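You operate a simulated robot arm through the tools that you are given. There is no shell and no other tool.

Carry out the task below with a simulated robot arm. There is one attempt and no reset: what you move stays moved.

## Task
Take the wire brush on the press bench and put it away on the steel table. Then open the middle bench drawer, fetch the stator from the press bench and set it in the inside of the middle bench drawer, then shut the drawer. Then take the silver pulley from the press bench and leave it in the big yellow tray. Then stack the green box marked "657" from the middle shelf of the steel rack on top of the green box marked "623". Then take the white-bristle brush and leave it on the lower shelf of the battery bench. Then stack the grey box marked "376" from the steel table on top of the grey box labelled "352". Then stack the silver box labelled "M5" from the blue table on top of the silver box labelled "M6". Then put two of the black caps from the blue table on the battery bench. Then open the upper blue drawer. Keep to this order.

Only the result counts: the job must be done as asked and must still hold three seconds after the hand-in. Knocking over, shifting, dropping, spilling or breaking anything else fails it. A push-on lid holds only when it is set on centred and level and pressed home; a screw cap is set on level and turned clockwise until tight.

## Robot
A 7-joint arm with a two-finger parallel gripper on a trunk, on a base that drives. Base frame: it is fixed to the floor where the robot stands at the start and does not move with it; the origin is under the middle of the robot, x ahead of it, y to its left, z up. Units: mm, rad, N and s.
With the tool pointing down near the work surface it reaches from about 260 to 700 mm from the robot's upright axis, wherever it stands. Its first joint turns from -2.897 to 2.897 rad. Places, roughly: battery bench [1100, 6300, 900]; big yellow tray [-3200, 1100, 500]; black cap (3x3x3 cm) [-2400, 7300, 900]; green box [1000, 7500, 1000]; grey box [-1000, 6000, 1000]; inside of the middle bench drawer [-2900, -600, 700]; lower shelf of the battery bench [1100, 6200, 300]; middle bench drawer [-2900, -600, 700]; pulley [-2750, -750, 1000]; silver box [-2000, 7250, 1000]; stator (9x9x4 cm) [-2700, -700, 900]; steel table [-900, 6000, 900]; upper blue drawer [1100, 6500, 1000]; white-bristle brush (11x5x6 cm) [-400, 5900, 900]; wire brush (11x5x6 cm) [-2500, -600, 900]. Payload 3.43 kg.
The TCP is the grasp point between the finger pads, 34 mm short of the fingertips. In the tool frame z runs along the fingers and y along their closing line. The gripper opens to 128 mm. The fingers are 24 mm wide and 12 mm thick; the gripper's body (48 by 130 mm) begins 96 mm behind the TCP.
Orientation is told as [roll, pitch, yaw] about the base's x, y, z axes, in that order, counted from this pose: with the fingers straight down and closing along the base's y, the tool's x points along the base's -x, its y along +y and its z along -z.

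## Interface
- The arm moves only by the tool apply_moves. Its argument "motion" is a list of rows, each a list of 3 entries, a list of its own where there are three numbers: the shift along the base's x, y, z in mm, then the turn, a rotation vector about the base's x, y, z in rad, then the finger opening in mm, from 0 to 128. In form: [[[tx, ty, tz], [ax, ay, az], fingers], ...]. A call has 1 to 20 rows; each row shifts and turns the commanded pose from where the row before left it. A row lasts 0.2 s, in which the tool goes at most 50 mm and 0.15 rad; a call with a longer step from one row to the next is refused whole, and so is a gripper value outside its range. Where a pose cannot be reached the arm comes as near as it can. A force on the tool above 40 N (or 10 N above the force at the start of the call, whichever is more), or a blocked arm, ends the call early, and 0.2 s more pass. The fingers move at their own pace (about 108 mm/s each) and stop on an object; they squeeze with about 42 N. The grip force told is the motor's: it shows also when the fingers shut on nothing. Time passes only in rows, and 0.2 s behind the last, so rows that do not move let the fingers close. It gives the time, the measured TCP pose, the force on the tool (base axes), the opening and the grip force at its end, in the units of the frame above (readings bear some noise), with the torque about the TCP (base axes, N m) and any sound that the robot's microphone picked up.
- Cameras (640 x 400 px; columns grow to the right, rows downward): "scene" is now at [9.7, 138.2, 1450.8]; the picture's right is [-0.10, -1.00, 0.00], its down [-0.51, 0.05, -0.86] and it looks along [0.85, -0.08, -0.51] (base axes); focal length 277 px, centre (320, 200). "wrist" rides on the gripper at [76, -11, -160] in the tool frame; the picture's right is [0.15, 0.99, 0.00], its down [-0.88, 0.13, -0.46] and it looks along [-0.45, 0.07, 0.89] (tool axes); focal length 234 px, centre (320, 200). There is no depth. A picture from a camera that has moved, and an enlarged one, comes with that camera's place and axes in the base frame and with its lens. The place of the scene camera against the robot may be out by one fixed shift of up to 18 mm in any direction.
- snapshot(camera): a new picture of that camera. The clock stands still meanwhile.
- raise_lower(by): slides the trunk up (or, below 0, down) by that many mm; the arm and the scene camera ride with it, the base frame stays. It gives what a move gives, with no picture.
- steer(legs): drives the robot by 1 to 6 legs, each [ahead, left, turn to the left] in mm, mm and rad, along the robot's own axes; the way and the turn of a leg run together, so that a leg with both is an arc; at most 1500 mm and 3.142 rad a leg. The arm and the cameras ride along, it lands a little off, and it stops where it bumps. It gives what a move gives.
- pan_tilt(pan, tilt): turns the head with the scene camera to pan (to the left, within 1.501 rad either way) and tilt (down, from -0.506 to 1.204), counted from straight ahead of the robot. It gives what a move gives.
- enlarge(camera, box): a new picture of the part [left, top, right, bottom] of that camera's present view, enlarged. The clock stands still meanwhile.
- close_job(): hands the job in; it is judged then, once.

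Places have to be worked out from the pictures, the camera data and where the tool is seen. Open the gripper and draw the arm clear of the work before you hand the job in, unless the task says otherwise.

The tools are called by a JSON object that holds its "method" and its "body". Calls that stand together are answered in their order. apply_moves: Moves the arm, as the interface text tells. Its arguments: {"type":"object","properties":{"motion":{"type":"array","items":{"type":"array"}}},"required":["motion"]} The other tools are called the same way: raise_lower (by) slides the trunk up or down; steer (legs) drives the base; pan_tilt (pan, tilt) turns the head that bears the scene camera; snapshot (camera) takes a picture; enlarge (camera, box) takes an enlarged picture of a part of a camera's view; close_job () hands the job in.

At the start:

```text
time_s: 0.0
position: [421.1, 42.1, 1169.0]
ee_rot: [0.001, 0.0, 0.0]
contact_force: [0.2, -0.1, 0.2]
moment: [-0.02, 0.0, 0.03]
finger_gap: 128.2
grip_force: 0.0
trunk travel left (down, up): [-150.0, 174.0]
robot x, y, heading: [-0.0, 2.4, 0.003]
head pan, tilt: [-0.098, 0.539]
```

scene: 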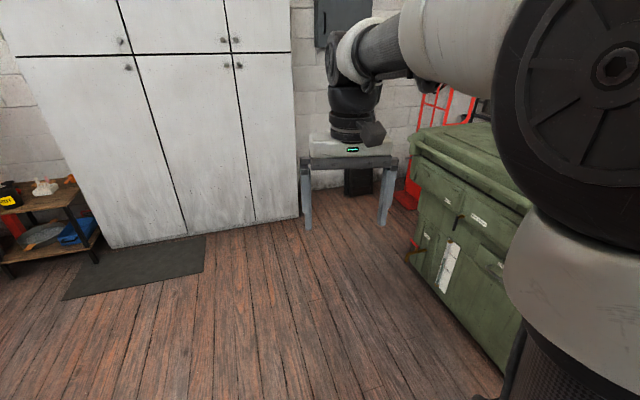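
wrist: 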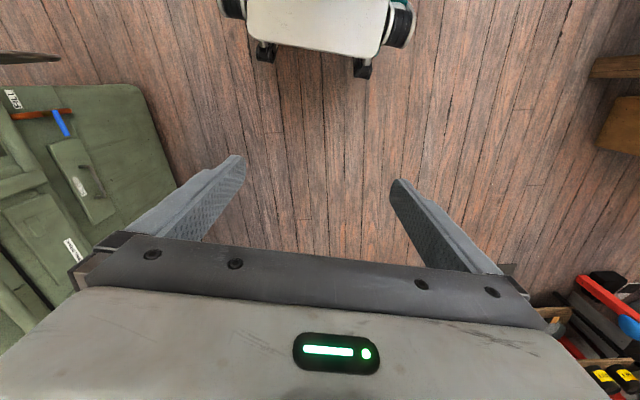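

I start by looking around: the places told are mostly behind and to the left of the robot, so I turn the head to see the surroundings.

{"method": "pan_tilt", "body": {"pan": 1.5, "tilt": 0.3}}

{"method": "snapshot", "body": {"camera": "scene"}}

```text
time_s: 1.7
position: [421.5, 41.4, 1169.0]
ee_rot: [0.001, -0.001, 0.001]
contact_force: [-0.5, -0.6, 0.1]
moment: [-0.01, 0.02, 0.02]
finger_gap: 128.1
grip_force: 0.0
trunk travel left (down, up): [-150.0, 174.0]
robot x, y, heading: [-1.4, 0.7, 0.003]
head pan, tilt: [1.499, 0.3]
```

```text
taken
camera scene: at [-73.2, 240.1, 1472.9], right [1.0, -0.07, 0.0], down [-0.02, -0.29, -0.96], along [0.07, 0.95, -0.3], focal length 277 px, centre (320, 200)
```

scene: 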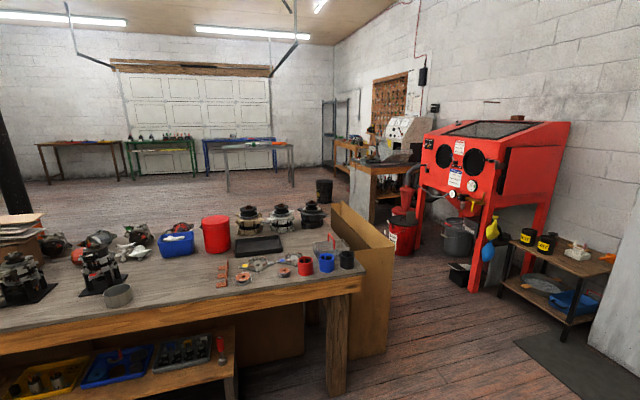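

The big wooden bench lies to the left at about y = 1000. I look to the right too before turning.

{"method": "pan_tilt", "body": {"pan": -1.5, "tilt": 0.4}}

{"method": "snapshot", "body": {"camera": "scene"}}

```text
time_s: 4.3
position: [421.8, 41.7, 1171.1]
ee_rot: [-0.001, 0.0, -0.001]
contact_force: [-0.4, 0.5, 0.7]
moment: [0.01, 0.01, -0.01]
finger_gap: 128.0
grip_force: 0.1
trunk travel left (down, up): [-150.0, 174.0]
robot x, y, heading: [1.0, -0.2, 0.005]
head pan, tilt: [-1.499, 0.4]
```

```text
taken
camera scene: at [-73.2, 54.6, 1463.6], right [-1.0, -0.07, 0.0], down [-0.03, 0.39, -0.92], along [0.07, -0.92, -0.39], focal length 277 px, centre (320, 200)
```

scene: 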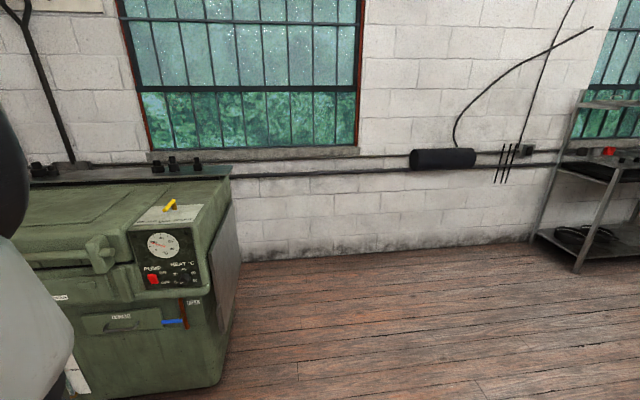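

There's free floor around the robot, so I turn it in place by about half a turn to look toward the press bench.

{"method": "steer", "body": {"legs": [[0, 0, 3.1]]}}

{"method": "pan_tilt", "body": {"pan": 0.0, "tilt": 0.35}}

{"method": "snapshot", "body": {"camera": "scene"}}

```text
time_s: 12.2
position: [-421.2, -32.7, 1170.1]
ee_rot: [0.0, -0.002, 3.119]
contact_force: [-0.2, 0.2, 0.1]
moment: [0.02, 0.0, 0.01]
finger_gap: 128.1
grip_force: 0.0
trunk travel left (down, up): [-150.0, 174.0]
robot x, y, heading: [-0.1, -1.3, 3.121]
head pan, tilt: [-1.499, 0.4]
```

```text
time_s: 13.8
position: [-422.4, -32.6, 1168.3]
ee_rot: [-0.002, -0.001, 3.119]
contact_force: [-0.2, -0.3, 0.4]
moment: [0.02, 0.0, 0.02]
finger_gap: 127.8
grip_force: 0.0
trunk travel left (down, up): [-150.0, 174.0]
robot x, y, heading: [-0.3, -1.4, 3.121]
head pan, tilt: [0.0, 0.351]
```

```text
taken
camera scene: at [4.2, -132.8, 1468.1], right [0.02, 1.0, 0.0], down [0.34, -0.01, -0.94], along [-0.94, 0.02, -0.34], focal length 277 px, centre (320, 200)
```

scene: 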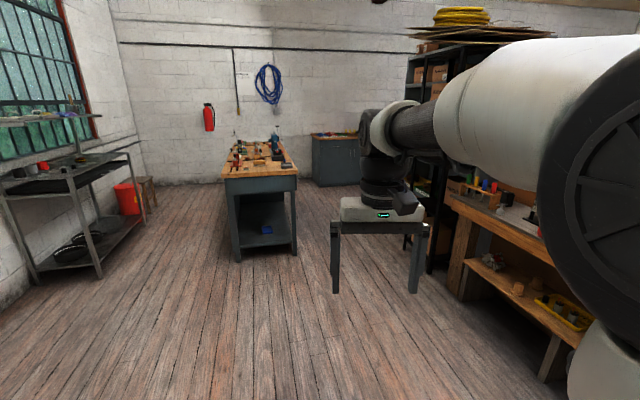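

The bench seen end-on around x = -2000…-3500, y ≈ -600 looks like the press bench. I enlarge that part of the view.

{"method": "enlarge", "body": {"camera": "scene", "box": [200, 110, 360, 270]}}

{"method": "enlarge", "body": {"camera": "scene", "box": [400, 0, 640, 400]}}

```text
2.50 times, centred on (280, 190) of scene
camera zoom: at [4.2, -132.8, 1468.1], right [0.02, 1.0, 0.0], down [0.34, -0.01, -0.94], along [-0.94, 0.02, -0.34], focal length 692 px, centre (420, 225)
```

zoom: 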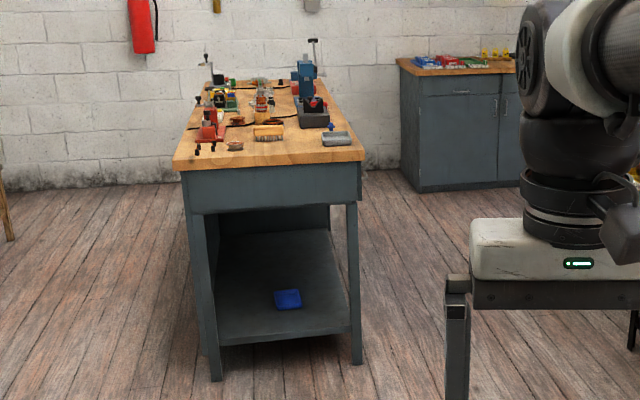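

```text
1.00 times, centred on (520, 200) of scene (not enlarged: the box is as wide or as high as the picture)
camera zoom: at [4.2, -132.8, 1468.1], right [0.02, 1.0, 0.0], down [0.34, -0.01, -0.94], along [-0.94, 0.02, -0.34], focal length 277 px, centre (120, 200)
```

zoom: 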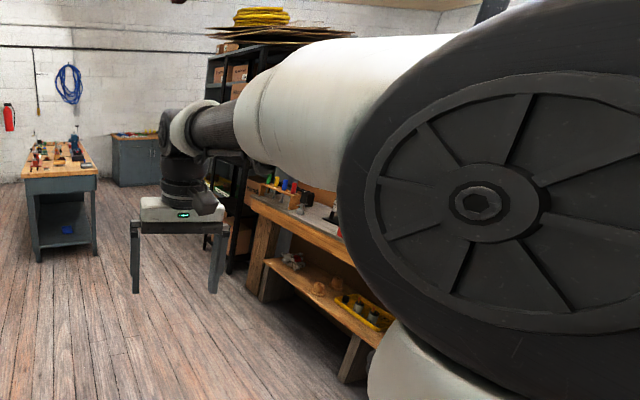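

The press bench's near end is at x ≈ -2150…-2330, y from about -870 to -270; the brush with tan bristles sits near [-2490, -640]. I drive ahead 1200 mm for a closer look.

{"method": "steer", "body": {"legs": [[1200, 0, 0]]}}

{"method": "pan_tilt", "body": {"pan": 0.3, "tilt": 0.5}}

{"method": "snapshot", "body": {"camera": "scene"}}

```text
time_s: 19.8
position: [-1605.1, 2.5, 1168.8]
ee_rot: [0.0, 0.0, 3.109]
contact_force: [-0.2, 0.0, 0.0]
moment: [0.02, 0.01, 0.01]
finger_gap: 128.1
grip_force: 0.1
trunk travel left (down, up): [-150.0, 174.0]
robot x, y, heading: [-1185.0, 31.8, 3.108]
head pan, tilt: [0.0, 0.351]
```

```text
time_s: 20.6
position: [-1605.5, 2.3, 1169.3]
ee_rot: [-0.001, 0.001, 3.111]
contact_force: [0.3, -0.5, 0.8]
moment: [0.04, 0.0, -0.01]
finger_gap: 127.8
grip_force: 0.1
trunk travel left (down, up): [-150.0, 174.0]
robot x, y, heading: [-1181.7, 32.0, 3.112]
head pan, tilt: [0.3, 0.499]
```

```text
taken
camera scene: at [-1174.9, -129.2, 1454.5], right [-0.26, 0.96, 0.0], down [0.46, 0.13, -0.88], along [-0.85, -0.23, -0.48], focal length 277 px, centre (320, 200)
```

scene: 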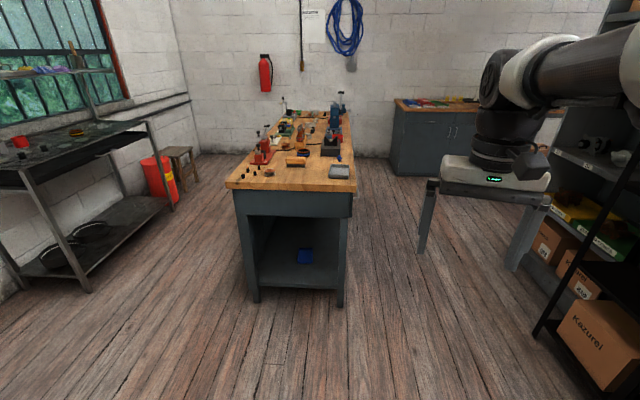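

The aisle on the right side of the bench (between it and the black rack) seems about 1.1 m wide. I move up along it to see the bench's right flank.

{"method": "steer", "body": {"legs": [[500, -300, 0]]}}

{"method": "pan_tilt", "body": {"pan": 0.6, "tilt": 0.55}}

{"method": "snapshot", "body": {"camera": "scene"}}

```text
time_s: 24.1
position: [-2107.4, 329.8, 1170.8]
ee_rot: [0.0, 0.0, 3.102]
contact_force: [0.1, -1.1, -0.6]
moment: [-0.02, -0.01, 0.0]
finger_gap: 128.1
grip_force: 0.0
trunk travel left (down, up): [-150.0, 174.0]
robot x, y, heading: [-1686.5, 356.3, 3.099]
head pan, tilt: [0.3, 0.499]
```

```text
time_s: 24.9
position: [-2107.4, 331.6, 1169.1]
ee_rot: [-0.001, 0.001, 3.1]
contact_force: [0.2, 0.0, 0.3]
moment: [0.0, -0.03, 0.02]
finger_gap: 128.0
grip_force: 0.0
trunk travel left (down, up): [-150.0, 174.0]
robot x, y, heading: [-1682.9, 354.3, 3.098]
head pan, tilt: [0.6, 0.55]
```

```text
taken
camera scene: at [-1666.1, 170.5, 1449.9], right [-0.53, 0.85, 0.0], down [0.44, 0.28, -0.85], along [-0.72, -0.45, -0.52], focal length 277 px, centre (320, 200)
```

scene: 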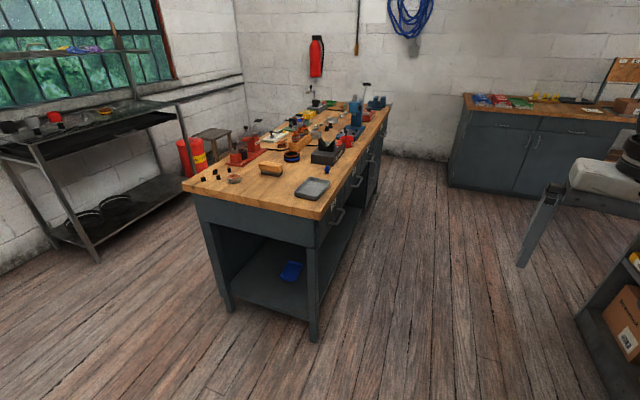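

The drawers face the aisle (+y side), and the bench is turned about 0.17 rad. I enlarge the bench top to identify the objects.

{"method": "enlarge", "body": {"camera": "scene", "box": [170, 70, 410, 220]}}

{"method": "enlarge", "body": {"camera": "scene", "box": [280, 120, 400, 220]}}

```text
2.67 times, centred on (290, 145) of scene
camera zoom: at [-1666.1, 170.5, 1449.9], right [-0.53, 0.85, 0.0], down [0.44, 0.28, -0.85], along [-0.72, -0.45, -0.52], focal length 738 px, centre (400, 347)
```

zoom: 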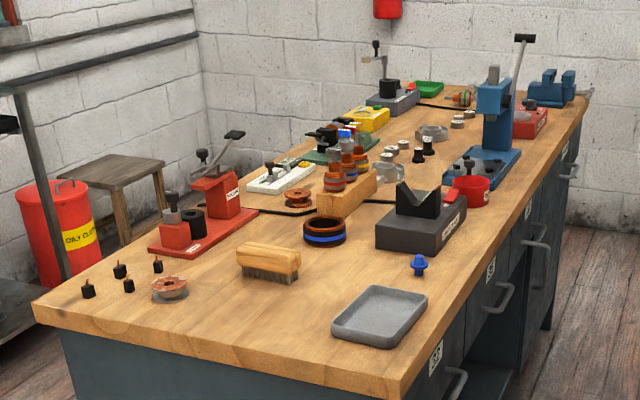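

```text
4.00 times, centred on (340, 170) of scene
camera zoom: at [-1666.1, 170.5, 1449.9], right [-0.53, 0.85, 0.0], down [0.44, 0.28, -0.85], along [-0.72, -0.45, -0.52], focal length 1108 px, centre (240, 320)
```

zoom: 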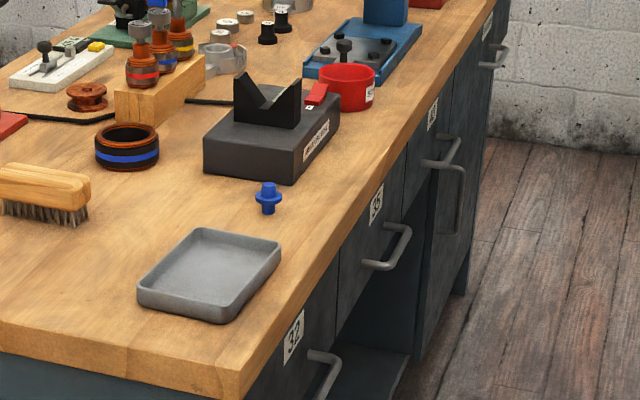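

The wire brush (wooden body, dark bristles), the stator (black ring with a blue band) and the drawers 32/35/… are visible. I drive to the near end of the bench, facing along it, to reach the brush.

{"method": "steer", "body": {"legs": [[140, 900, 0.0], [0, 0, 0.2]]}}

{"method": "pan_tilt", "body": {"pan": 0.0, "tilt": 0.75}}

{"method": "snapshot", "body": {"camera": "scene"}}

{"method": "snapshot", "body": {"camera": "wrist"}}

```text
time_s: 34.6
position: [-2278.4, -631.3, 1170.0]
ee_rot: [-0.001, 0.0, -2.993]
contact_force: [0.2, 1.2, 0.6]
moment: [-0.03, -0.05, -0.01]
finger_gap: 127.8
grip_force: 0.0
trunk travel left (down, up): [-150.0, 174.0]
robot x, y, heading: [-1868.3, -528.6, -2.993]
head pan, tilt: [0.6, 0.55]
```

```text
time_s: 35.6
position: [-2278.0, -631.3, 1170.1]
ee_rot: [0.0, 0.0, -2.993]
contact_force: [0.6, 0.3, 0.3]
moment: [0.01, 0.01, -0.01]
finger_gap: 128.2
grip_force: 0.1
trunk travel left (down, up): [-150.0, 174.0]
robot x, y, heading: [-1865.8, -530.9, -2.994]
head pan, tilt: [0.0, 0.75]
```

```text
taken
camera scene: at [-1830.3, -658.7, 1432.5], right [-0.15, 0.99, 0.0], down [0.67, 0.1, -0.73], along [-0.72, -0.11, -0.68], focal length 277 px, centre (320, 200)
```

scene: 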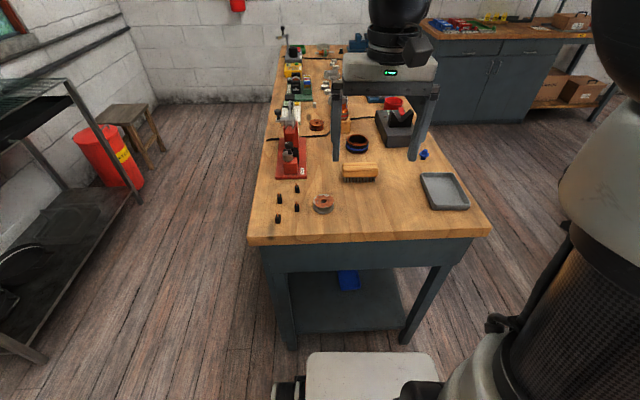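

```text
taken
camera wrist: at [-2204.7, -608.8, 1328.9], right [0.29, -0.96, 0.0], down [-0.85, -0.26, 0.46], along [-0.44, -0.13, -0.89], focal length 234 px, centre (320, 200)
```

wrist: 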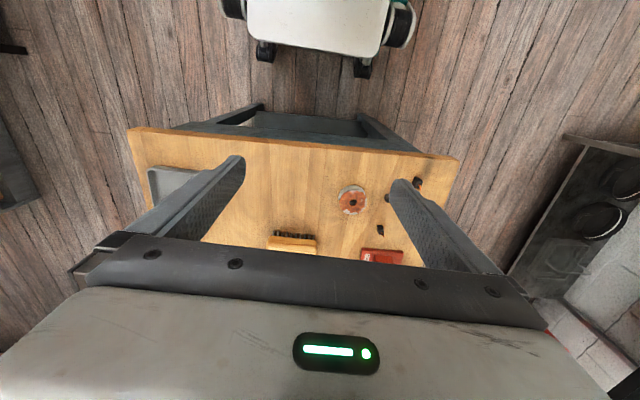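

The brush appears at about [-2505, -638], lying with its long axis parallel to the bench's near edge. I move the tool forward over the bench to get a clearer wrist view.

{"method": "apply_moves", "body": {"motion": [[[-40, -6, 0], [0, 0, 0], 128], [[-40, -6, 0], [0, 0, 0], 128], [[-40, -6, -10], [0, 0, 0], 128], [[-40, -6, -20], [0, 0, 0], 128], [[-20, -3, -20], [0, 0, 0], 128]]}}

{"method": "snapshot", "body": {"camera": "wrist"}}

{"method": "snapshot", "body": {"camera": "scene"}}

```text
time_s: 36.8
position: [-2459.5, -659.6, 1119.1]
ee_rot: [0.0, -0.001, -2.992]
contact_force: [0.3, 0.1, -0.3]
moment: [-0.01, -0.03, -0.01]
finger_gap: 128.2
grip_force: 0.0
trunk travel left (down, up): [-150.0, 174.0]
robot x, y, heading: [-1869.0, -530.1, -2.99]
head pan, tilt: [0.0, 0.75]
```

```text
taken
camera wrist: at [-2386.0, -635.7, 1278.9], right [0.29, -0.96, 0.0], down [-0.85, -0.26, 0.46], along [-0.44, -0.13, -0.89], focal length 234 px, centre (320, 200)
```

wrist: 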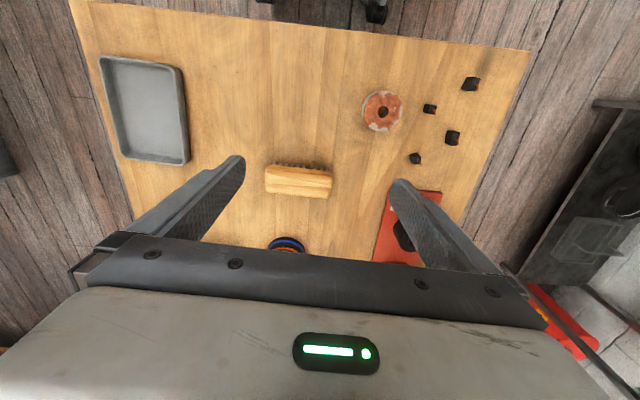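

```text
taken
camera scene: at [-1830.4, -658.7, 1432.5], right [-0.15, 0.99, 0.0], down [0.67, 0.1, -0.73], along [-0.72, -0.11, -0.68], focal length 277 px, centre (320, 200)
```

scene: 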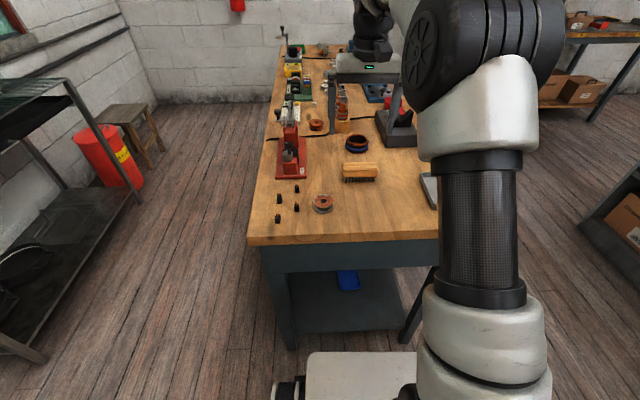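

I enlarge the brush in the wrist view to get its outline exactly.

{"method": "enlarge", "body": {"camera": "wrist", "box": [240, 130, 360, 230]}}

{"method": "enlarge", "body": {"camera": "scene", "box": [310, 120, 410, 220]}}

```text
4.00 times, centred on (300, 180) of wrist
camera zoom: at [-2386.0, -635.7, 1278.9], right [0.29, -0.96, 0.0], down [-0.85, -0.26, 0.46], along [-0.44, -0.13, -0.89], focal length 937 px, centre (400, 280)
```

zoom: 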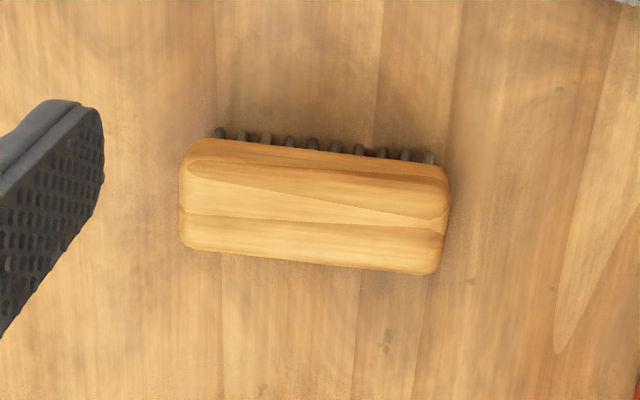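

```text
4.00 times, centred on (360, 170) of scene
camera zoom: at [-1830.4, -658.7, 1432.5], right [-0.15, 0.99, 0.0], down [0.67, 0.1, -0.73], along [-0.72, -0.11, -0.68], focal length 1108 px, centre (160, 320)
```

zoom: 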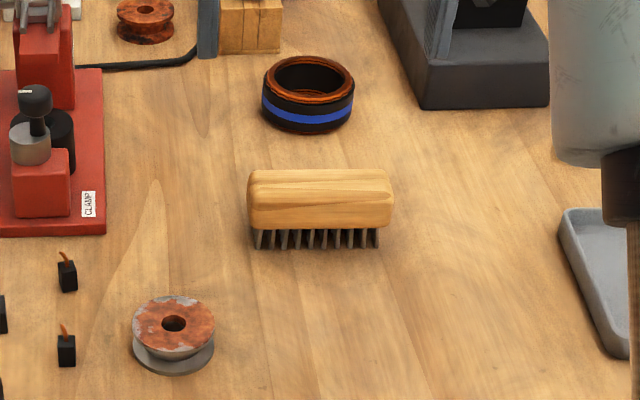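

The brush centre is at about [-2532, -644], its long axis along (0.18, -0.98). I turn the tool by +1.6 rad so the fingers close over its 5 cm width and place it above, fingers at 85 mm (the stator is close behind).

{"method": "apply_moves", "body": {"motion": [[[-6.6, 1.4, -5], [0, 0, 0.1454], 100], [[-6.6, 1.4, -5], [0, 0, 0.1454], 90], [[-6.6, 1.4, -5], [0, 0, 0.1454], 85], [[-6.6, 1.4, -5], [0, 0, 0.1454], 85], [[-6.6, 1.4, -5], [0, 0, 0.1454], 85], [[-6.6, 1.4, -5], [0, 0, 0.1454], 85], [[-6.6, 1.4, -5], [0, 0, 0.1454], 85], [[-6.6, 1.4, -5], [0, 0, 0.1454], 85], [[-6.6, 1.4, -5], [0, 0, 0.1454], 85], [[-6.6, 1.4, -5], [0, 0, 0.1454], 85], [[-6.5, 1.6, -5], [0, 0, 0.145], 85], [[0, 0, 0], [0, 0, 0], 85]]}}

{"method": "snapshot", "body": {"camera": "wrist"}}

{"method": "snapshot", "body": {"camera": "scene"}}

```text
time_s: 39.4
position: [-2531.9, -642.0, 1064.7]
ee_rot: [0.001, 0.0, -1.393]
contact_force: [-0.3, -0.3, 0.9]
moment: [-0.01, 0.02, 0.0]
finger_gap: 84.8
grip_force: 0.1
trunk travel left (down, up): [-150.0, 174.0]
robot x, y, heading: [-1870.2, -527.2, -2.995]
head pan, tilt: [0.0, 0.75]
```

```text
taken
camera wrist: at [-2555.4, -568.7, 1224.0], right [0.95, 0.32, 0.0], down [0.28, -0.84, 0.46], along [0.15, -0.43, -0.89], focal length 234 px, centre (320, 200)
```

wrist: 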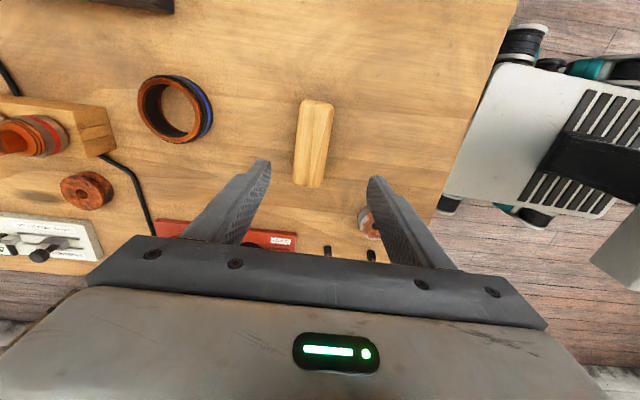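

```text
taken
camera scene: at [-1830.3, -658.6, 1432.5], right [-0.15, 0.99, 0.0], down [0.67, 0.1, -0.73], along [-0.72, -0.11, -0.68], focal length 277 px, centre (320, 200)
```

scene: 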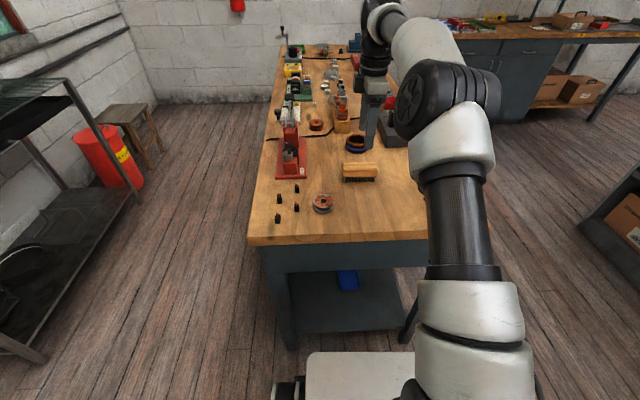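

The brush lies between the open fingers, about 5 mm off at [-2537, -637]. I correct, go down to z ≈ 942 and close.

{"method": "apply_moves", "body": {"motion": [[[-5, 4, -30], [0, 0, 0.01], 85], [[0, 0, -30], [0, 0, 0.01], 85], [[0, 0, -30], [0, 0, 0], 85], [[0, 0, -20], [0, 0, 0], 85], [[0, 0, -12], [0, 0, 0], 85], [[0, 0, 0], [0, 0, 0], 85]]}}

{"method": "snapshot", "body": {"camera": "wrist"}}

{"method": "enlarge", "body": {"camera": "scene", "box": [310, 100, 430, 200]}}

```text
time_s: 40.8
position: [-2537.9, -638.0, 942.3]
ee_rot: [0.001, 0.0, -1.373]
contact_force: [-0.4, -0.1, 0.5]
moment: [0.02, -0.03, -0.01]
finger_gap: 84.9
grip_force: 0.1
trunk travel left (down, up): [-150.0, 174.0]
robot x, y, heading: [-1867.6, -529.1, -2.996]
head pan, tilt: [0.0, 0.75]
```

```text
taken
camera wrist: at [-2562.1, -565.8, 1102.1], right [0.94, 0.34, 0.0], down [0.3, -0.84, 0.46], along [0.15, -0.43, -0.89], focal length 234 px, centre (320, 200)
```

wrist: 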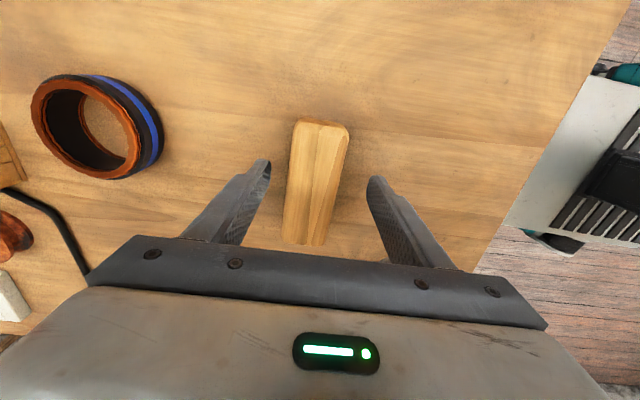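

```text
4.00 times, centred on (370, 150) of scene
camera zoom: at [-1830.3, -658.7, 1432.5], right [-0.15, 0.99, 0.0], down [0.67, 0.1, -0.73], along [-0.72, -0.11, -0.68], focal length 1108 px, centre (120, 400)
```

zoom: 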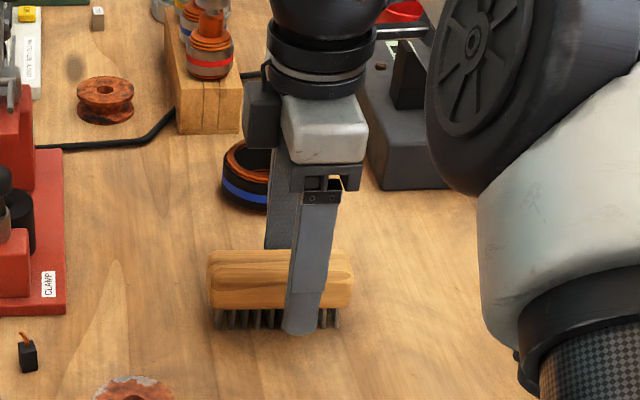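

The fingers straddle the brush with the tips just above the bench; they sit about 12 mm towards +y of its middle, so I shift a little along the brush and close.

{"method": "apply_moves", "body": {"motion": [[[2, -10, 0], [0, 0, 0], 85], [[0, 0, 0], [0, 0, 0], 60], [[0, 0, 0], [0, 0, 0], 30], [[0, 0, 0], [0, 0, 0], 30], [[0, 0, 0], [0, 0, 0], 30]]}}

```text
time_s: 42.0
position: [-2535.4, -649.6, 942.8]
ee_rot: [0.001, -0.002, -1.374]
contact_force: [-0.1, -0.5, 0.4]
moment: [0.02, -0.04, 0.05]
finger_gap: 41.0
grip_force: 42.2
trunk travel left (down, up): [-150.0, 174.0]
robot x, y, heading: [-1869.5, -529.0, -2.993]
head pan, tilt: [0.0, 0.75]
```

Gripped at 41 mm. I lift the brush.

{"method": "apply_moves", "body": {"motion": [[[0, 0, 30], [0, 0, 0], 30], [[0, 0, 40], [0, 0, 0], 30], [[0, 0, 40], [0, 0, 0], 30], [[0, 0, 40], [0, 0, 0], 30], [[20, 0, 30], [0, 0, 0], 30], [[40, 0, 20], [0, 0, 0], 30], [[45, 0, 0], [0, 0, 0], 30], [[45, 0, 0], [0, 0, 0], 30]]}}

{"method": "snapshot", "body": {"camera": "wrist"}}

{"method": "snapshot", "body": {"camera": "scene"}}

```text
time_s: 43.8
position: [-2385.4, -648.2, 1143.3]
ee_rot: [-0.001, 0.0, -1.373]
contact_force: [0.7, 0.0, -1.4]
moment: [-0.03, -0.04, -0.01]
finger_gap: 41.3
grip_force: 41.8
trunk travel left (down, up): [-150.0, 174.0]
robot x, y, heading: [-1871.9, -529.3, -2.993]
head pan, tilt: [0.0, 0.75]
```

```text
taken
camera wrist: at [-2409.7, -576.6, 1303.1], right [0.94, 0.34, 0.0], down [0.3, -0.84, 0.46], along [0.15, -0.43, -0.89], focal length 234 px, centre (320, 200)
```

wrist: 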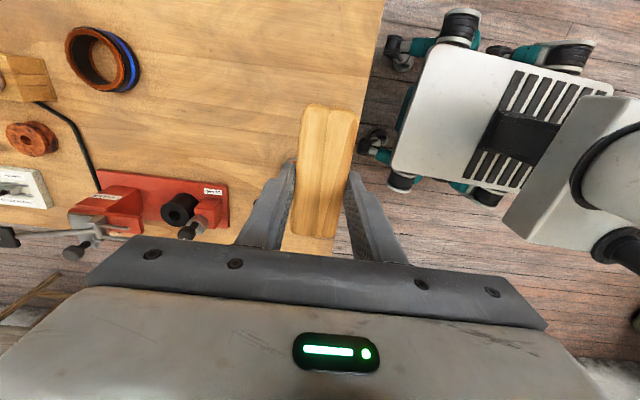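

```text
taken
camera scene: at [-1830.4, -658.7, 1432.5], right [-0.15, 0.99, 0.0], down [0.67, 0.1, -0.73], along [-0.72, -0.11, -0.68], focal length 277 px, centre (320, 200)
```

scene: 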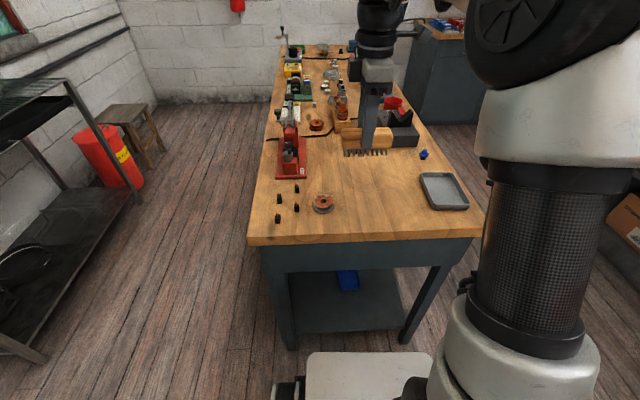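

The brush is held. I draw the arm in a bit, back away from the bench, turn to face north (+y) and look at the way to the steel table.

{"method": "apply_moves", "body": {"motion": [[[40, 6, 0], [0, 0, 0], 30], [[40, 6, 0], [0, 0, 0], 30], [[30, 4, 0], [0, 0, 0], 30]]}}

{"method": "steer", "body": {"legs": [[-600, 0, 0], [0, 0, -1.719]]}}

{"method": "pan_tilt", "body": {"pan": 0.0, "tilt": 0.25}}

{"method": "snapshot", "body": {"camera": "scene"}}

```text
time_s: 44.6
position: [-2273.2, -632.5, 1142.6]
ee_rot: [0.0, 0.0, -1.374]
contact_force: [-0.2, 0.6, -0.9]
moment: [0.01, 0.01, 0.0]
finger_gap: 41.3
grip_force: 42.1
trunk travel left (down, up): [-150.0, 174.0]
robot x, y, heading: [-1865.2, -526.0, -2.997]
head pan, tilt: [0.0, 0.75]
```

```text
time_s: 52.3
position: [-1299.1, -23.7, 1143.2]
ee_rot: [0.001, 0.002, -3.118]
contact_force: [0.4, 0.0, -0.8]
moment: [0.0, 0.01, -0.01]
finger_gap: 41.1
grip_force: 41.8
trunk travel left (down, up): [-150.0, 174.0]
robot x, y, heading: [-1268.0, -442.5, 1.545]
head pan, tilt: [0.0, 0.75]
```

```text
time_s: 53.3
position: [-1299.3, -23.2, 1142.7]
ee_rot: [-0.001, 0.0, -3.118]
contact_force: [0.9, 0.9, -1.4]
moment: [0.03, 0.0, 0.0]
finger_gap: 41.1
grip_force: 42.1
trunk travel left (down, up): [-150.0, 174.0]
robot x, y, heading: [-1268.4, -441.0, 1.546]
head pan, tilt: [0.0, 0.25]
```

```text
taken
camera scene: at [-1396.2, -427.9, 1477.5], right [1.0, -0.02, 0.0], down [-0.01, -0.25, -0.97], along [0.02, 0.97, -0.25], focal length 277 px, centre (320, 200)
```

scene: 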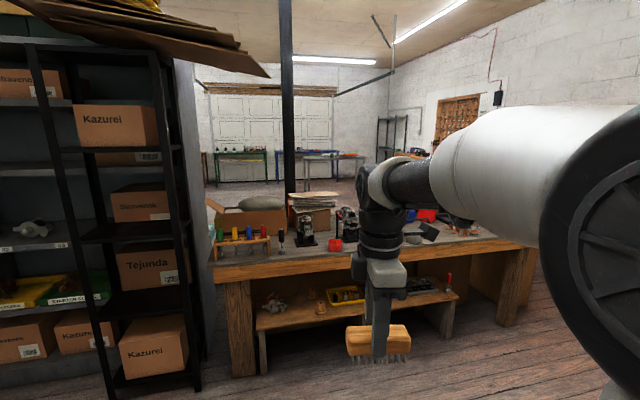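

The yellow tray is on the black rack's shelf (around [-3140, 1150]). Now I slide right (east) to the aisle around x = 850, keeping y ≈ 0.

{"method": "steer", "body": {"legs": [[250, -1060, 0.0], [250, -1060, 0.0]]}}

{"method": "pan_tilt", "body": {"pan": 0.0, "tilt": 0.4}}

{"method": "snapshot", "body": {"camera": "scene"}}

```text
time_s: 74.0
position: [846.1, 424.1, 1141.8]
ee_rot: [0.0, 0.0, -3.099]
contact_force: [0.5, 0.4, -2.3]
moment: [0.01, 0.04, -0.02]
finger_gap: 40.9
grip_force: 41.5
trunk travel left (down, up): [-150.0, 174.0]
robot x, y, heading: [886.4, 3.1, 1.566]
head pan, tilt: [0.0, 0.25]
```

```text
time_s: 74.7
position: [846.5, 424.4, 1143.3]
ee_rot: [-0.001, 0.0, -3.098]
contact_force: [-0.4, -0.7, -1.8]
moment: [-0.02, 0.05, 0.01]
finger_gap: 41.1
grip_force: 42.0
trunk travel left (down, up): [-150.0, 174.0]
robot x, y, heading: [886.6, 8.5, 1.565]
head pan, tilt: [0.0, 0.4]
```

```text
taken
camera scene: at [755.9, 17.6, 1463.6], right [1.0, -0.01, 0.0], down [0.0, -0.39, -0.92], along [0.01, 0.92, -0.39], focal length 277 px, centre (320, 200)
```

scene: 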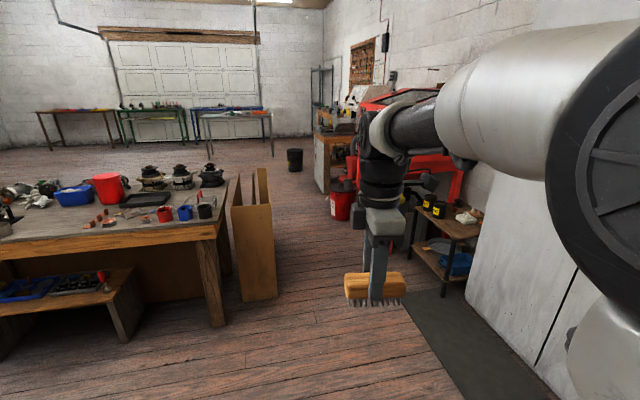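

The wooden panel at the bench's end reaches x ≈ 470 and a red bucket stands at about [1000, 2880], so I need a slight S. I advance to y ≈ 1600 at x ≈ 870 and look again.

{"method": "steer", "body": {"legs": [[1300, 0, 0.0]]}}

{"method": "pan_tilt", "body": {"pan": 0.1, "tilt": 0.6}}

{"method": "snapshot", "body": {"camera": "scene"}}

```text
time_s: 81.2
position: [848.0, 1718.4, 1141.9]
ee_rot: [0.001, -0.002, -3.096]
contact_force: [1.2, 0.2, -1.8]
moment: [0.02, 0.03, -0.03]
finger_gap: 41.1
grip_force: 41.9
trunk travel left (down, up): [-150.0, 174.0]
robot x, y, heading: [889.5, 1296.5, 1.574]
head pan, tilt: [0.0, 0.4]
```

```text
time_s: 82.0
position: [848.4, 1717.2, 1141.9]
ee_rot: [0.001, 0.001, -3.093]
contact_force: [0.7, -0.3, -1.4]
moment: [0.0, -0.01, 0.03]
finger_gap: 41.1
grip_force: 42.1
trunk travel left (down, up): [-150.0, 174.0]
robot x, y, heading: [890.6, 1299.4, 1.569]
head pan, tilt: [0.099, 0.6]
```

```text
taken
camera scene: at [751.8, 1305.6, 1445.4], right [1.0, 0.1, 0.0], down [0.06, -0.56, -0.83], along [-0.08, 0.82, -0.56], focal length 277 px, centre (320, 200)
```

scene: 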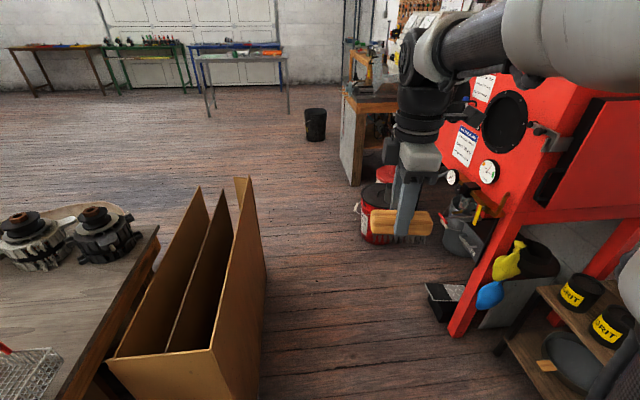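

I check the robot's own footprint by tilting the head fully down, since the passage between the wooden rack and the red bucket is narrow.

{"method": "pan_tilt", "body": {"pan": 0.9, "tilt": 1.2}}

{"method": "snapshot", "body": {"camera": "scene"}}

{"method": "snapshot", "body": {"camera": "wrist"}}

```text
time_s: 83.1
position: [847.7, 1716.4, 1142.8]
ee_rot: [0.001, 0.001, -3.094]
contact_force: [0.0, 0.3, -1.3]
moment: [0.01, 0.03, 0.0]
finger_gap: 41.1
grip_force: 42.0
trunk travel left (down, up): [-150.0, 174.0]
robot x, y, heading: [887.9, 1301.7, 1.573]
head pan, tilt: [0.901, 1.201]
```

```text
taken
camera scene: at [716.6, 1252.4, 1400.8], right [0.62, 0.78, 0.0], down [0.73, -0.58, -0.36], along [-0.28, 0.23, -0.93], focal length 277 px, centre (320, 200)
```

scene: 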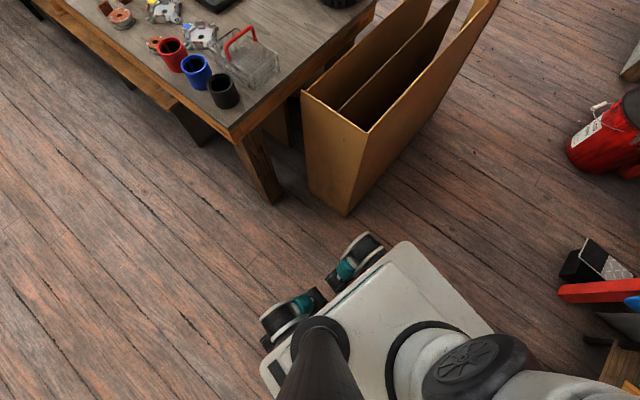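

```text
taken
camera wrist: at [923.5, 1732.7, 1301.8], right [0.19, -0.98, 0.0], down [-0.87, -0.17, 0.46], along [-0.45, -0.09, -0.89], focal length 234 px, centre (320, 200)
```

wrist: 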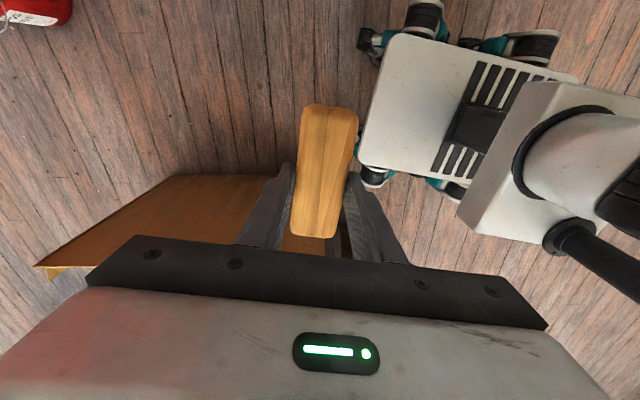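

From the two views the base is about ±200 mm wide and ±350 mm long, so the way is fine: I go forward with a slight drift left past the wooden rack and then the bucket.

{"method": "steer", "body": {"legs": [[600, 185, 0.0], [600, 60, 0.0]]}}

{"method": "pan_tilt", "body": {"pan": 0.1, "tilt": 0.5}}

{"method": "snapshot", "body": {"camera": "scene"}}

```text
time_s: 86.4
position: [652.1, 2288.5, 1141.8]
ee_rot: [0.002, -0.001, -3.03]
contact_force: [0.8, 0.7, -1.5]
moment: [-0.02, -0.02, -0.01]
finger_gap: 41.3
grip_force: 42.1
trunk travel left (down, up): [-150.0, 174.0]
robot x, y, heading: [720.3, 1876.3, 1.63]
head pan, tilt: [0.901, 1.201]
stopped in leg 1: the robot was blocked; the commanded pose is now the measured one
```

```text
time_s: 87.5
position: [652.2, 2288.2, 1141.9]
ee_rot: [0.001, 0.0, -3.03]
contact_force: [0.0, 0.1, -1.3]
moment: [-0.03, 0.02, -0.02]
finger_gap: 41.2
grip_force: 41.9
trunk travel left (down, up): [-150.0, 174.0]
robot x, y, heading: [722.9, 1872.5, 1.631]
head pan, tilt: [0.099, 0.499]
```

```text
taken
camera scene: at [582.3, 1873.9, 1454.4], right [0.99, 0.16, 0.0], down [0.08, -0.47, -0.88], along [-0.14, 0.87, -0.48], focal length 277 px, centre (320, 200)
```

scene: 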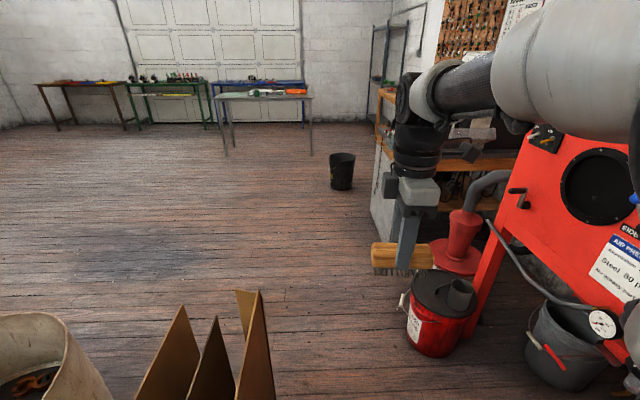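

The robot bumped on something at [720, 1876] (turned 0.06). I look down to see what it touched.

{"method": "pan_tilt", "body": {"pan": 0.9, "tilt": 1.2}}

{"method": "snapshot", "body": {"camera": "scene"}}

{"method": "pan_tilt", "body": {"pan": 1.4, "tilt": 1.0}}

{"method": "snapshot", "body": {"camera": "scene"}}

```text
time_s: 88.7
position: [652.5, 2288.7, 1142.1]
ee_rot: [-0.001, 0.001, -3.031]
contact_force: [0.5, 1.0, -2.2]
moment: [0.0, -0.01, -0.02]
finger_gap: 40.9
grip_force: 42.2
trunk travel left (down, up): [-150.0, 174.0]
robot x, y, heading: [725.2, 1872.6, 1.632]
head pan, tilt: [0.901, 1.201]
```

```text
taken
camera scene: at [551.2, 1816.0, 1400.8], right [0.57, 0.82, 0.0], down [0.77, -0.53, -0.36], along [-0.3, 0.21, -0.93], focal length 277 px, centre (320, 200)
```

scene: 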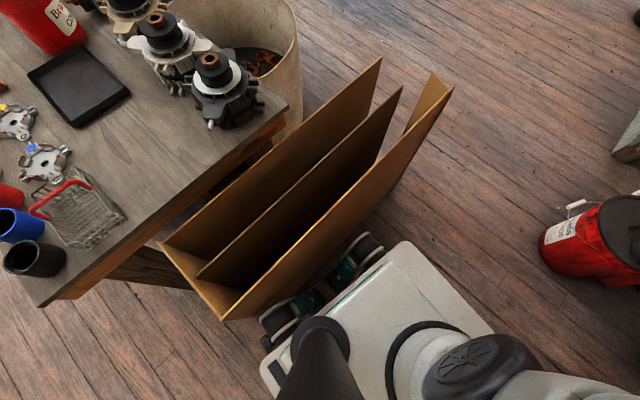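

```text
time_s: 89.6
position: [650.5, 2289.9, 1142.3]
ee_rot: [-0.001, -0.001, -3.031]
contact_force: [-0.5, -0.1, -1.1]
moment: [-0.02, 0.0, 0.02]
finger_gap: 41.4
grip_force: 41.8
trunk travel left (down, up): [-150.0, 174.0]
robot x, y, heading: [724.0, 1877.3, 1.637]
head pan, tilt: [1.4, 1.0]
```

```text
taken
camera scene: at [528.0, 1791.6, 1413.3], right [0.11, 0.99, 0.0], down [0.84, -0.09, -0.54], along [-0.54, 0.06, -0.84], focal length 277 px, centre (320, 200)
```

scene: 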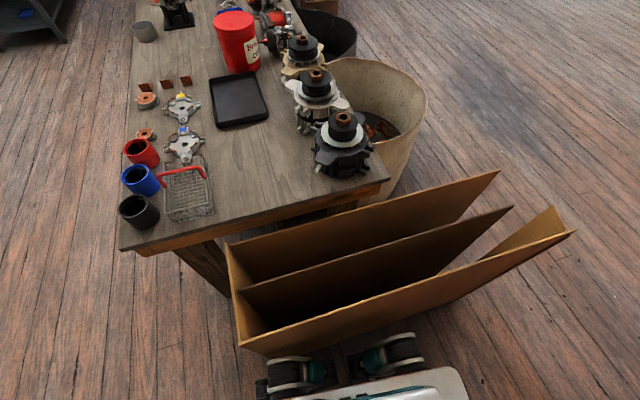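

The wheels touch the wooden rack, which has not moved (its corner still computes to [452, 1635]). I slide right, align with its slanted wall (heading ≈ 1.77) and then pass along it.

{"method": "steer", "body": {"legs": [[0, -70, 0.0], [0, 0, 0.135]]}}

```text
time_s: 91.6
position: [667.5, 2281.0, 1141.8]
ee_rot: [-0.001, -0.001, -2.897]
contact_force: [-0.9, 1.3, -0.8]
moment: [-0.03, 0.05, 0.0]
finger_gap: 41.5
grip_force: 41.9
trunk travel left (down, up): [-150.0, 174.0]
robot x, y, heading: [791.0, 1879.1, 1.771]
head pan, tilt: [1.4, 1.0]
```

Now at [791, 1879] with heading 1.771, parallel to the wall with about 120 mm of clearance; I go ahead.

{"method": "steer", "body": {"legs": [[650, 0, 0.0], [650, 0, 0]]}}

{"method": "pan_tilt", "body": {"pan": 0.0, "tilt": 0.4}}

{"method": "snapshot", "body": {"camera": "scene"}}

```text
time_s: 96.1
position: [519.2, 2992.9, 1141.3]
ee_rot: [0.0, 0.0, -2.891]
contact_force: [-0.5, -0.4, -0.8]
moment: [-0.04, 0.07, -0.02]
finger_gap: 41.4
grip_force: 42.1
trunk travel left (down, up): [-150.0, 174.0]
robot x, y, heading: [642.1, 2595.6, 1.776]
head pan, tilt: [1.4, 1.0]
stopped in leg 2: the robot was blocked; the commanded pose is now the measured one
```

```text
time_s: 97.6
position: [519.1, 2992.9, 1142.9]
ee_rot: [0.001, 0.0, -2.89]
contact_force: [-0.1, -0.7, -1.3]
moment: [0.0, 0.02, -0.01]
finger_gap: 41.3
grip_force: 42.1
trunk travel left (down, up): [-150.0, 174.0]
robot x, y, heading: [648.3, 2594.4, 1.777]
head pan, tilt: [0.0, 0.4]
```

```text
taken
camera scene: at [518.3, 2574.9, 1463.6], right [0.98, 0.2, 0.0], down [0.08, -0.38, -0.92], along [-0.19, 0.9, -0.39], focal length 277 px, centre (320, 200)
```

scene: 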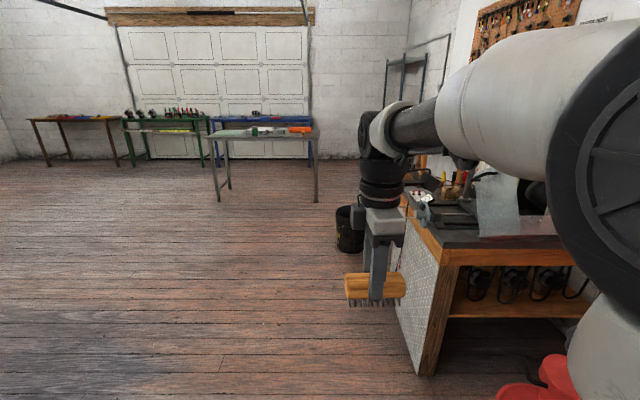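

Blocked again at [645, 2595]. I look down around the front and right to see what's touching.

{"method": "pan_tilt", "body": {"pan": -0.2, "tilt": 1.2}}

{"method": "snapshot", "body": {"camera": "scene"}}

{"method": "snapshot", "body": {"camera": "wrist"}}

{"method": "pan_tilt", "body": {"pan": 1.4, "tilt": 1.0}}

{"method": "snapshot", "body": {"camera": "scene"}}

```text
time_s: 98.8
position: [521.0, 2993.7, 1142.2]
ee_rot: [0.003, -0.001, -2.891]
contact_force: [0.9, 0.5, -1.5]
moment: [-0.02, -0.04, 0.04]
finger_gap: 41.3
grip_force: 42.1
trunk travel left (down, up): [-150.0, 174.0]
robot x, y, heading: [646.4, 2591.2, 1.777]
head pan, tilt: [-0.201, 1.201]
```

```text
taken
camera scene: at [529.5, 2547.5, 1407.3], right [0.99, 0.12, 0.0], down [0.11, -0.88, -0.46], along [-0.06, 0.46, -0.89], focal length 277 px, centre (320, 200)
```

scene: 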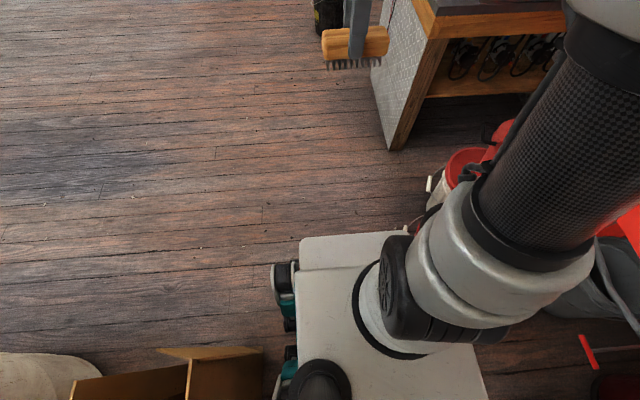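

```text
taken
camera wrist: at [591.1, 3023.6, 1301.0], right [0.39, -0.92, 0.0], down [-0.82, -0.34, 0.46], along [-0.42, -0.18, -0.89], focal length 234 px, centre (320, 200)
```

wrist: 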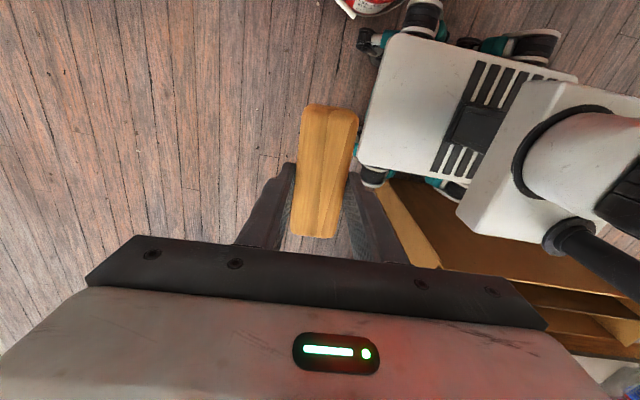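

```text
time_s: 100.4
position: [519.0, 2992.9, 1141.7]
ee_rot: [0.001, 0.001, -2.889]
contact_force: [-0.5, -1.1, -1.7]
moment: [0.03, 0.0, 0.0]
finger_gap: 41.1
grip_force: 41.7
trunk travel left (down, up): [-150.0, 174.0]
robot x, y, heading: [646.4, 2594.1, 1.777]
head pan, tilt: [1.4, 1.0]
```

```text
taken
camera scene: at [467.5, 2482.0, 1413.4], right [-0.03, 1.0, 0.0], down [0.84, 0.03, -0.54], along [-0.54, -0.02, -0.84], focal length 277 px, centre (320, 200)
```

scene: 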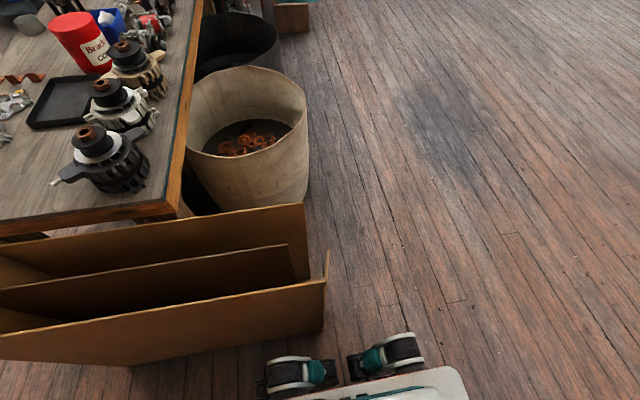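

The front-right wheel touches the red bucket (it still stands where it was); on the left there are about 65 mm to the rack wall. I shift left by 45 mm and go on ahead.

{"method": "steer", "body": {"legs": [[-10, 45, 0.0]]}}

{"method": "steer", "body": {"legs": [[200, 15, 0.0]]}}

```text
time_s: 101.6
position: [476.8, 2974.1, 1142.9]
ee_rot: [0.002, 0.002, -2.893]
contact_force: [0.5, 0.1, -0.4]
moment: [0.01, 0.02, -0.01]
finger_gap: 41.2
grip_force: 41.9
trunk travel left (down, up): [-150.0, 174.0]
robot x, y, heading: [602.5, 2574.2, 1.773]
head pan, tilt: [1.4, 1.0]
```

```text
time_s: 103.2
position: [422.0, 3171.3, 1142.0]
ee_rot: [0.003, -0.001, -2.891]
contact_force: [-0.2, -0.5, -1.5]
moment: [0.04, -0.01, 0.02]
finger_gap: 41.1
grip_force: 41.5
trunk travel left (down, up): [-150.0, 174.0]
robot x, y, heading: [548.8, 2771.5, 1.776]
head pan, tilt: [1.4, 1.0]
```

Past the narrow place. I check the bucket and the view ahead.

{"method": "steer", "body": {"legs": [[300, 250, 0.0]]}}

{"method": "pan_tilt", "body": {"pan": -1.2, "tilt": 0.7}}

{"method": "snapshot", "body": {"camera": "scene"}}

{"method": "pan_tilt", "body": {"pan": 0.2, "tilt": 0.4}}

{"method": "snapshot", "body": {"camera": "scene"}}

```text
time_s: 104.6
position: [333.8, 3220.8, 1141.3]
ee_rot: [0.001, 0.0, -2.841]
contact_force: [0.2, -0.2, -1.3]
moment: [-0.03, -0.02, 0.02]
finger_gap: 40.9
grip_force: 42.1
trunk travel left (down, up): [-150.0, 174.0]
robot x, y, heading: [482.7, 2828.7, 1.825]
head pan, tilt: [1.4, 1.0]
stopped in leg 1: the robot was blocked; the commanded pose is now the measured one
```

```text
time_s: 107.0
position: [334.2, 3219.0, 1142.9]
ee_rot: [0.001, 0.0, -2.841]
contact_force: [-0.4, 0.3, -1.5]
moment: [-0.04, 0.02, 0.02]
finger_gap: 41.3
grip_force: 42.4
trunk travel left (down, up): [-150.0, 174.0]
robot x, y, heading: [475.5, 2830.1, 1.829]
head pan, tilt: [-1.201, 0.7]
```

```text
taken
camera scene: at [446.9, 2762.5, 1436.7], right [0.59, -0.81, 0.0], down [-0.52, -0.38, -0.76], along [0.62, 0.45, -0.64], focal length 277 px, centre (320, 200)
```

scene: 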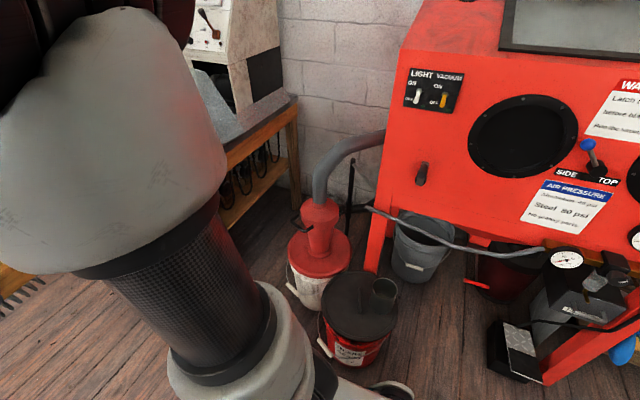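

```text
time_s: 108.5
position: [334.2, 3219.2, 1141.7]
ee_rot: [0.002, -0.001, -2.839]
contact_force: [0.1, 0.5, -2.1]
moment: [0.0, 0.02, 0.03]
finger_gap: 41.2
grip_force: 42.1
trunk travel left (down, up): [-150.0, 174.0]
robot x, y, heading: [480.9, 2829.0, 1.825]
head pan, tilt: [0.201, 0.4]
```

```text
taken
camera scene: at [337.3, 2796.0, 1463.6], right [0.9, 0.44, 0.0], down [0.17, -0.35, -0.92], along [-0.41, 0.83, -0.39], focal length 277 px, centre (320, 200)
```

scene: 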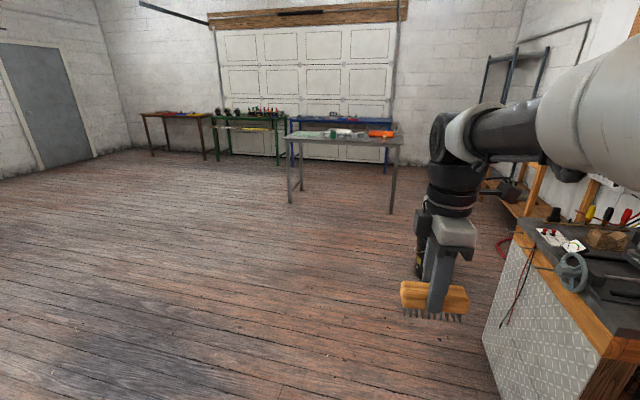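

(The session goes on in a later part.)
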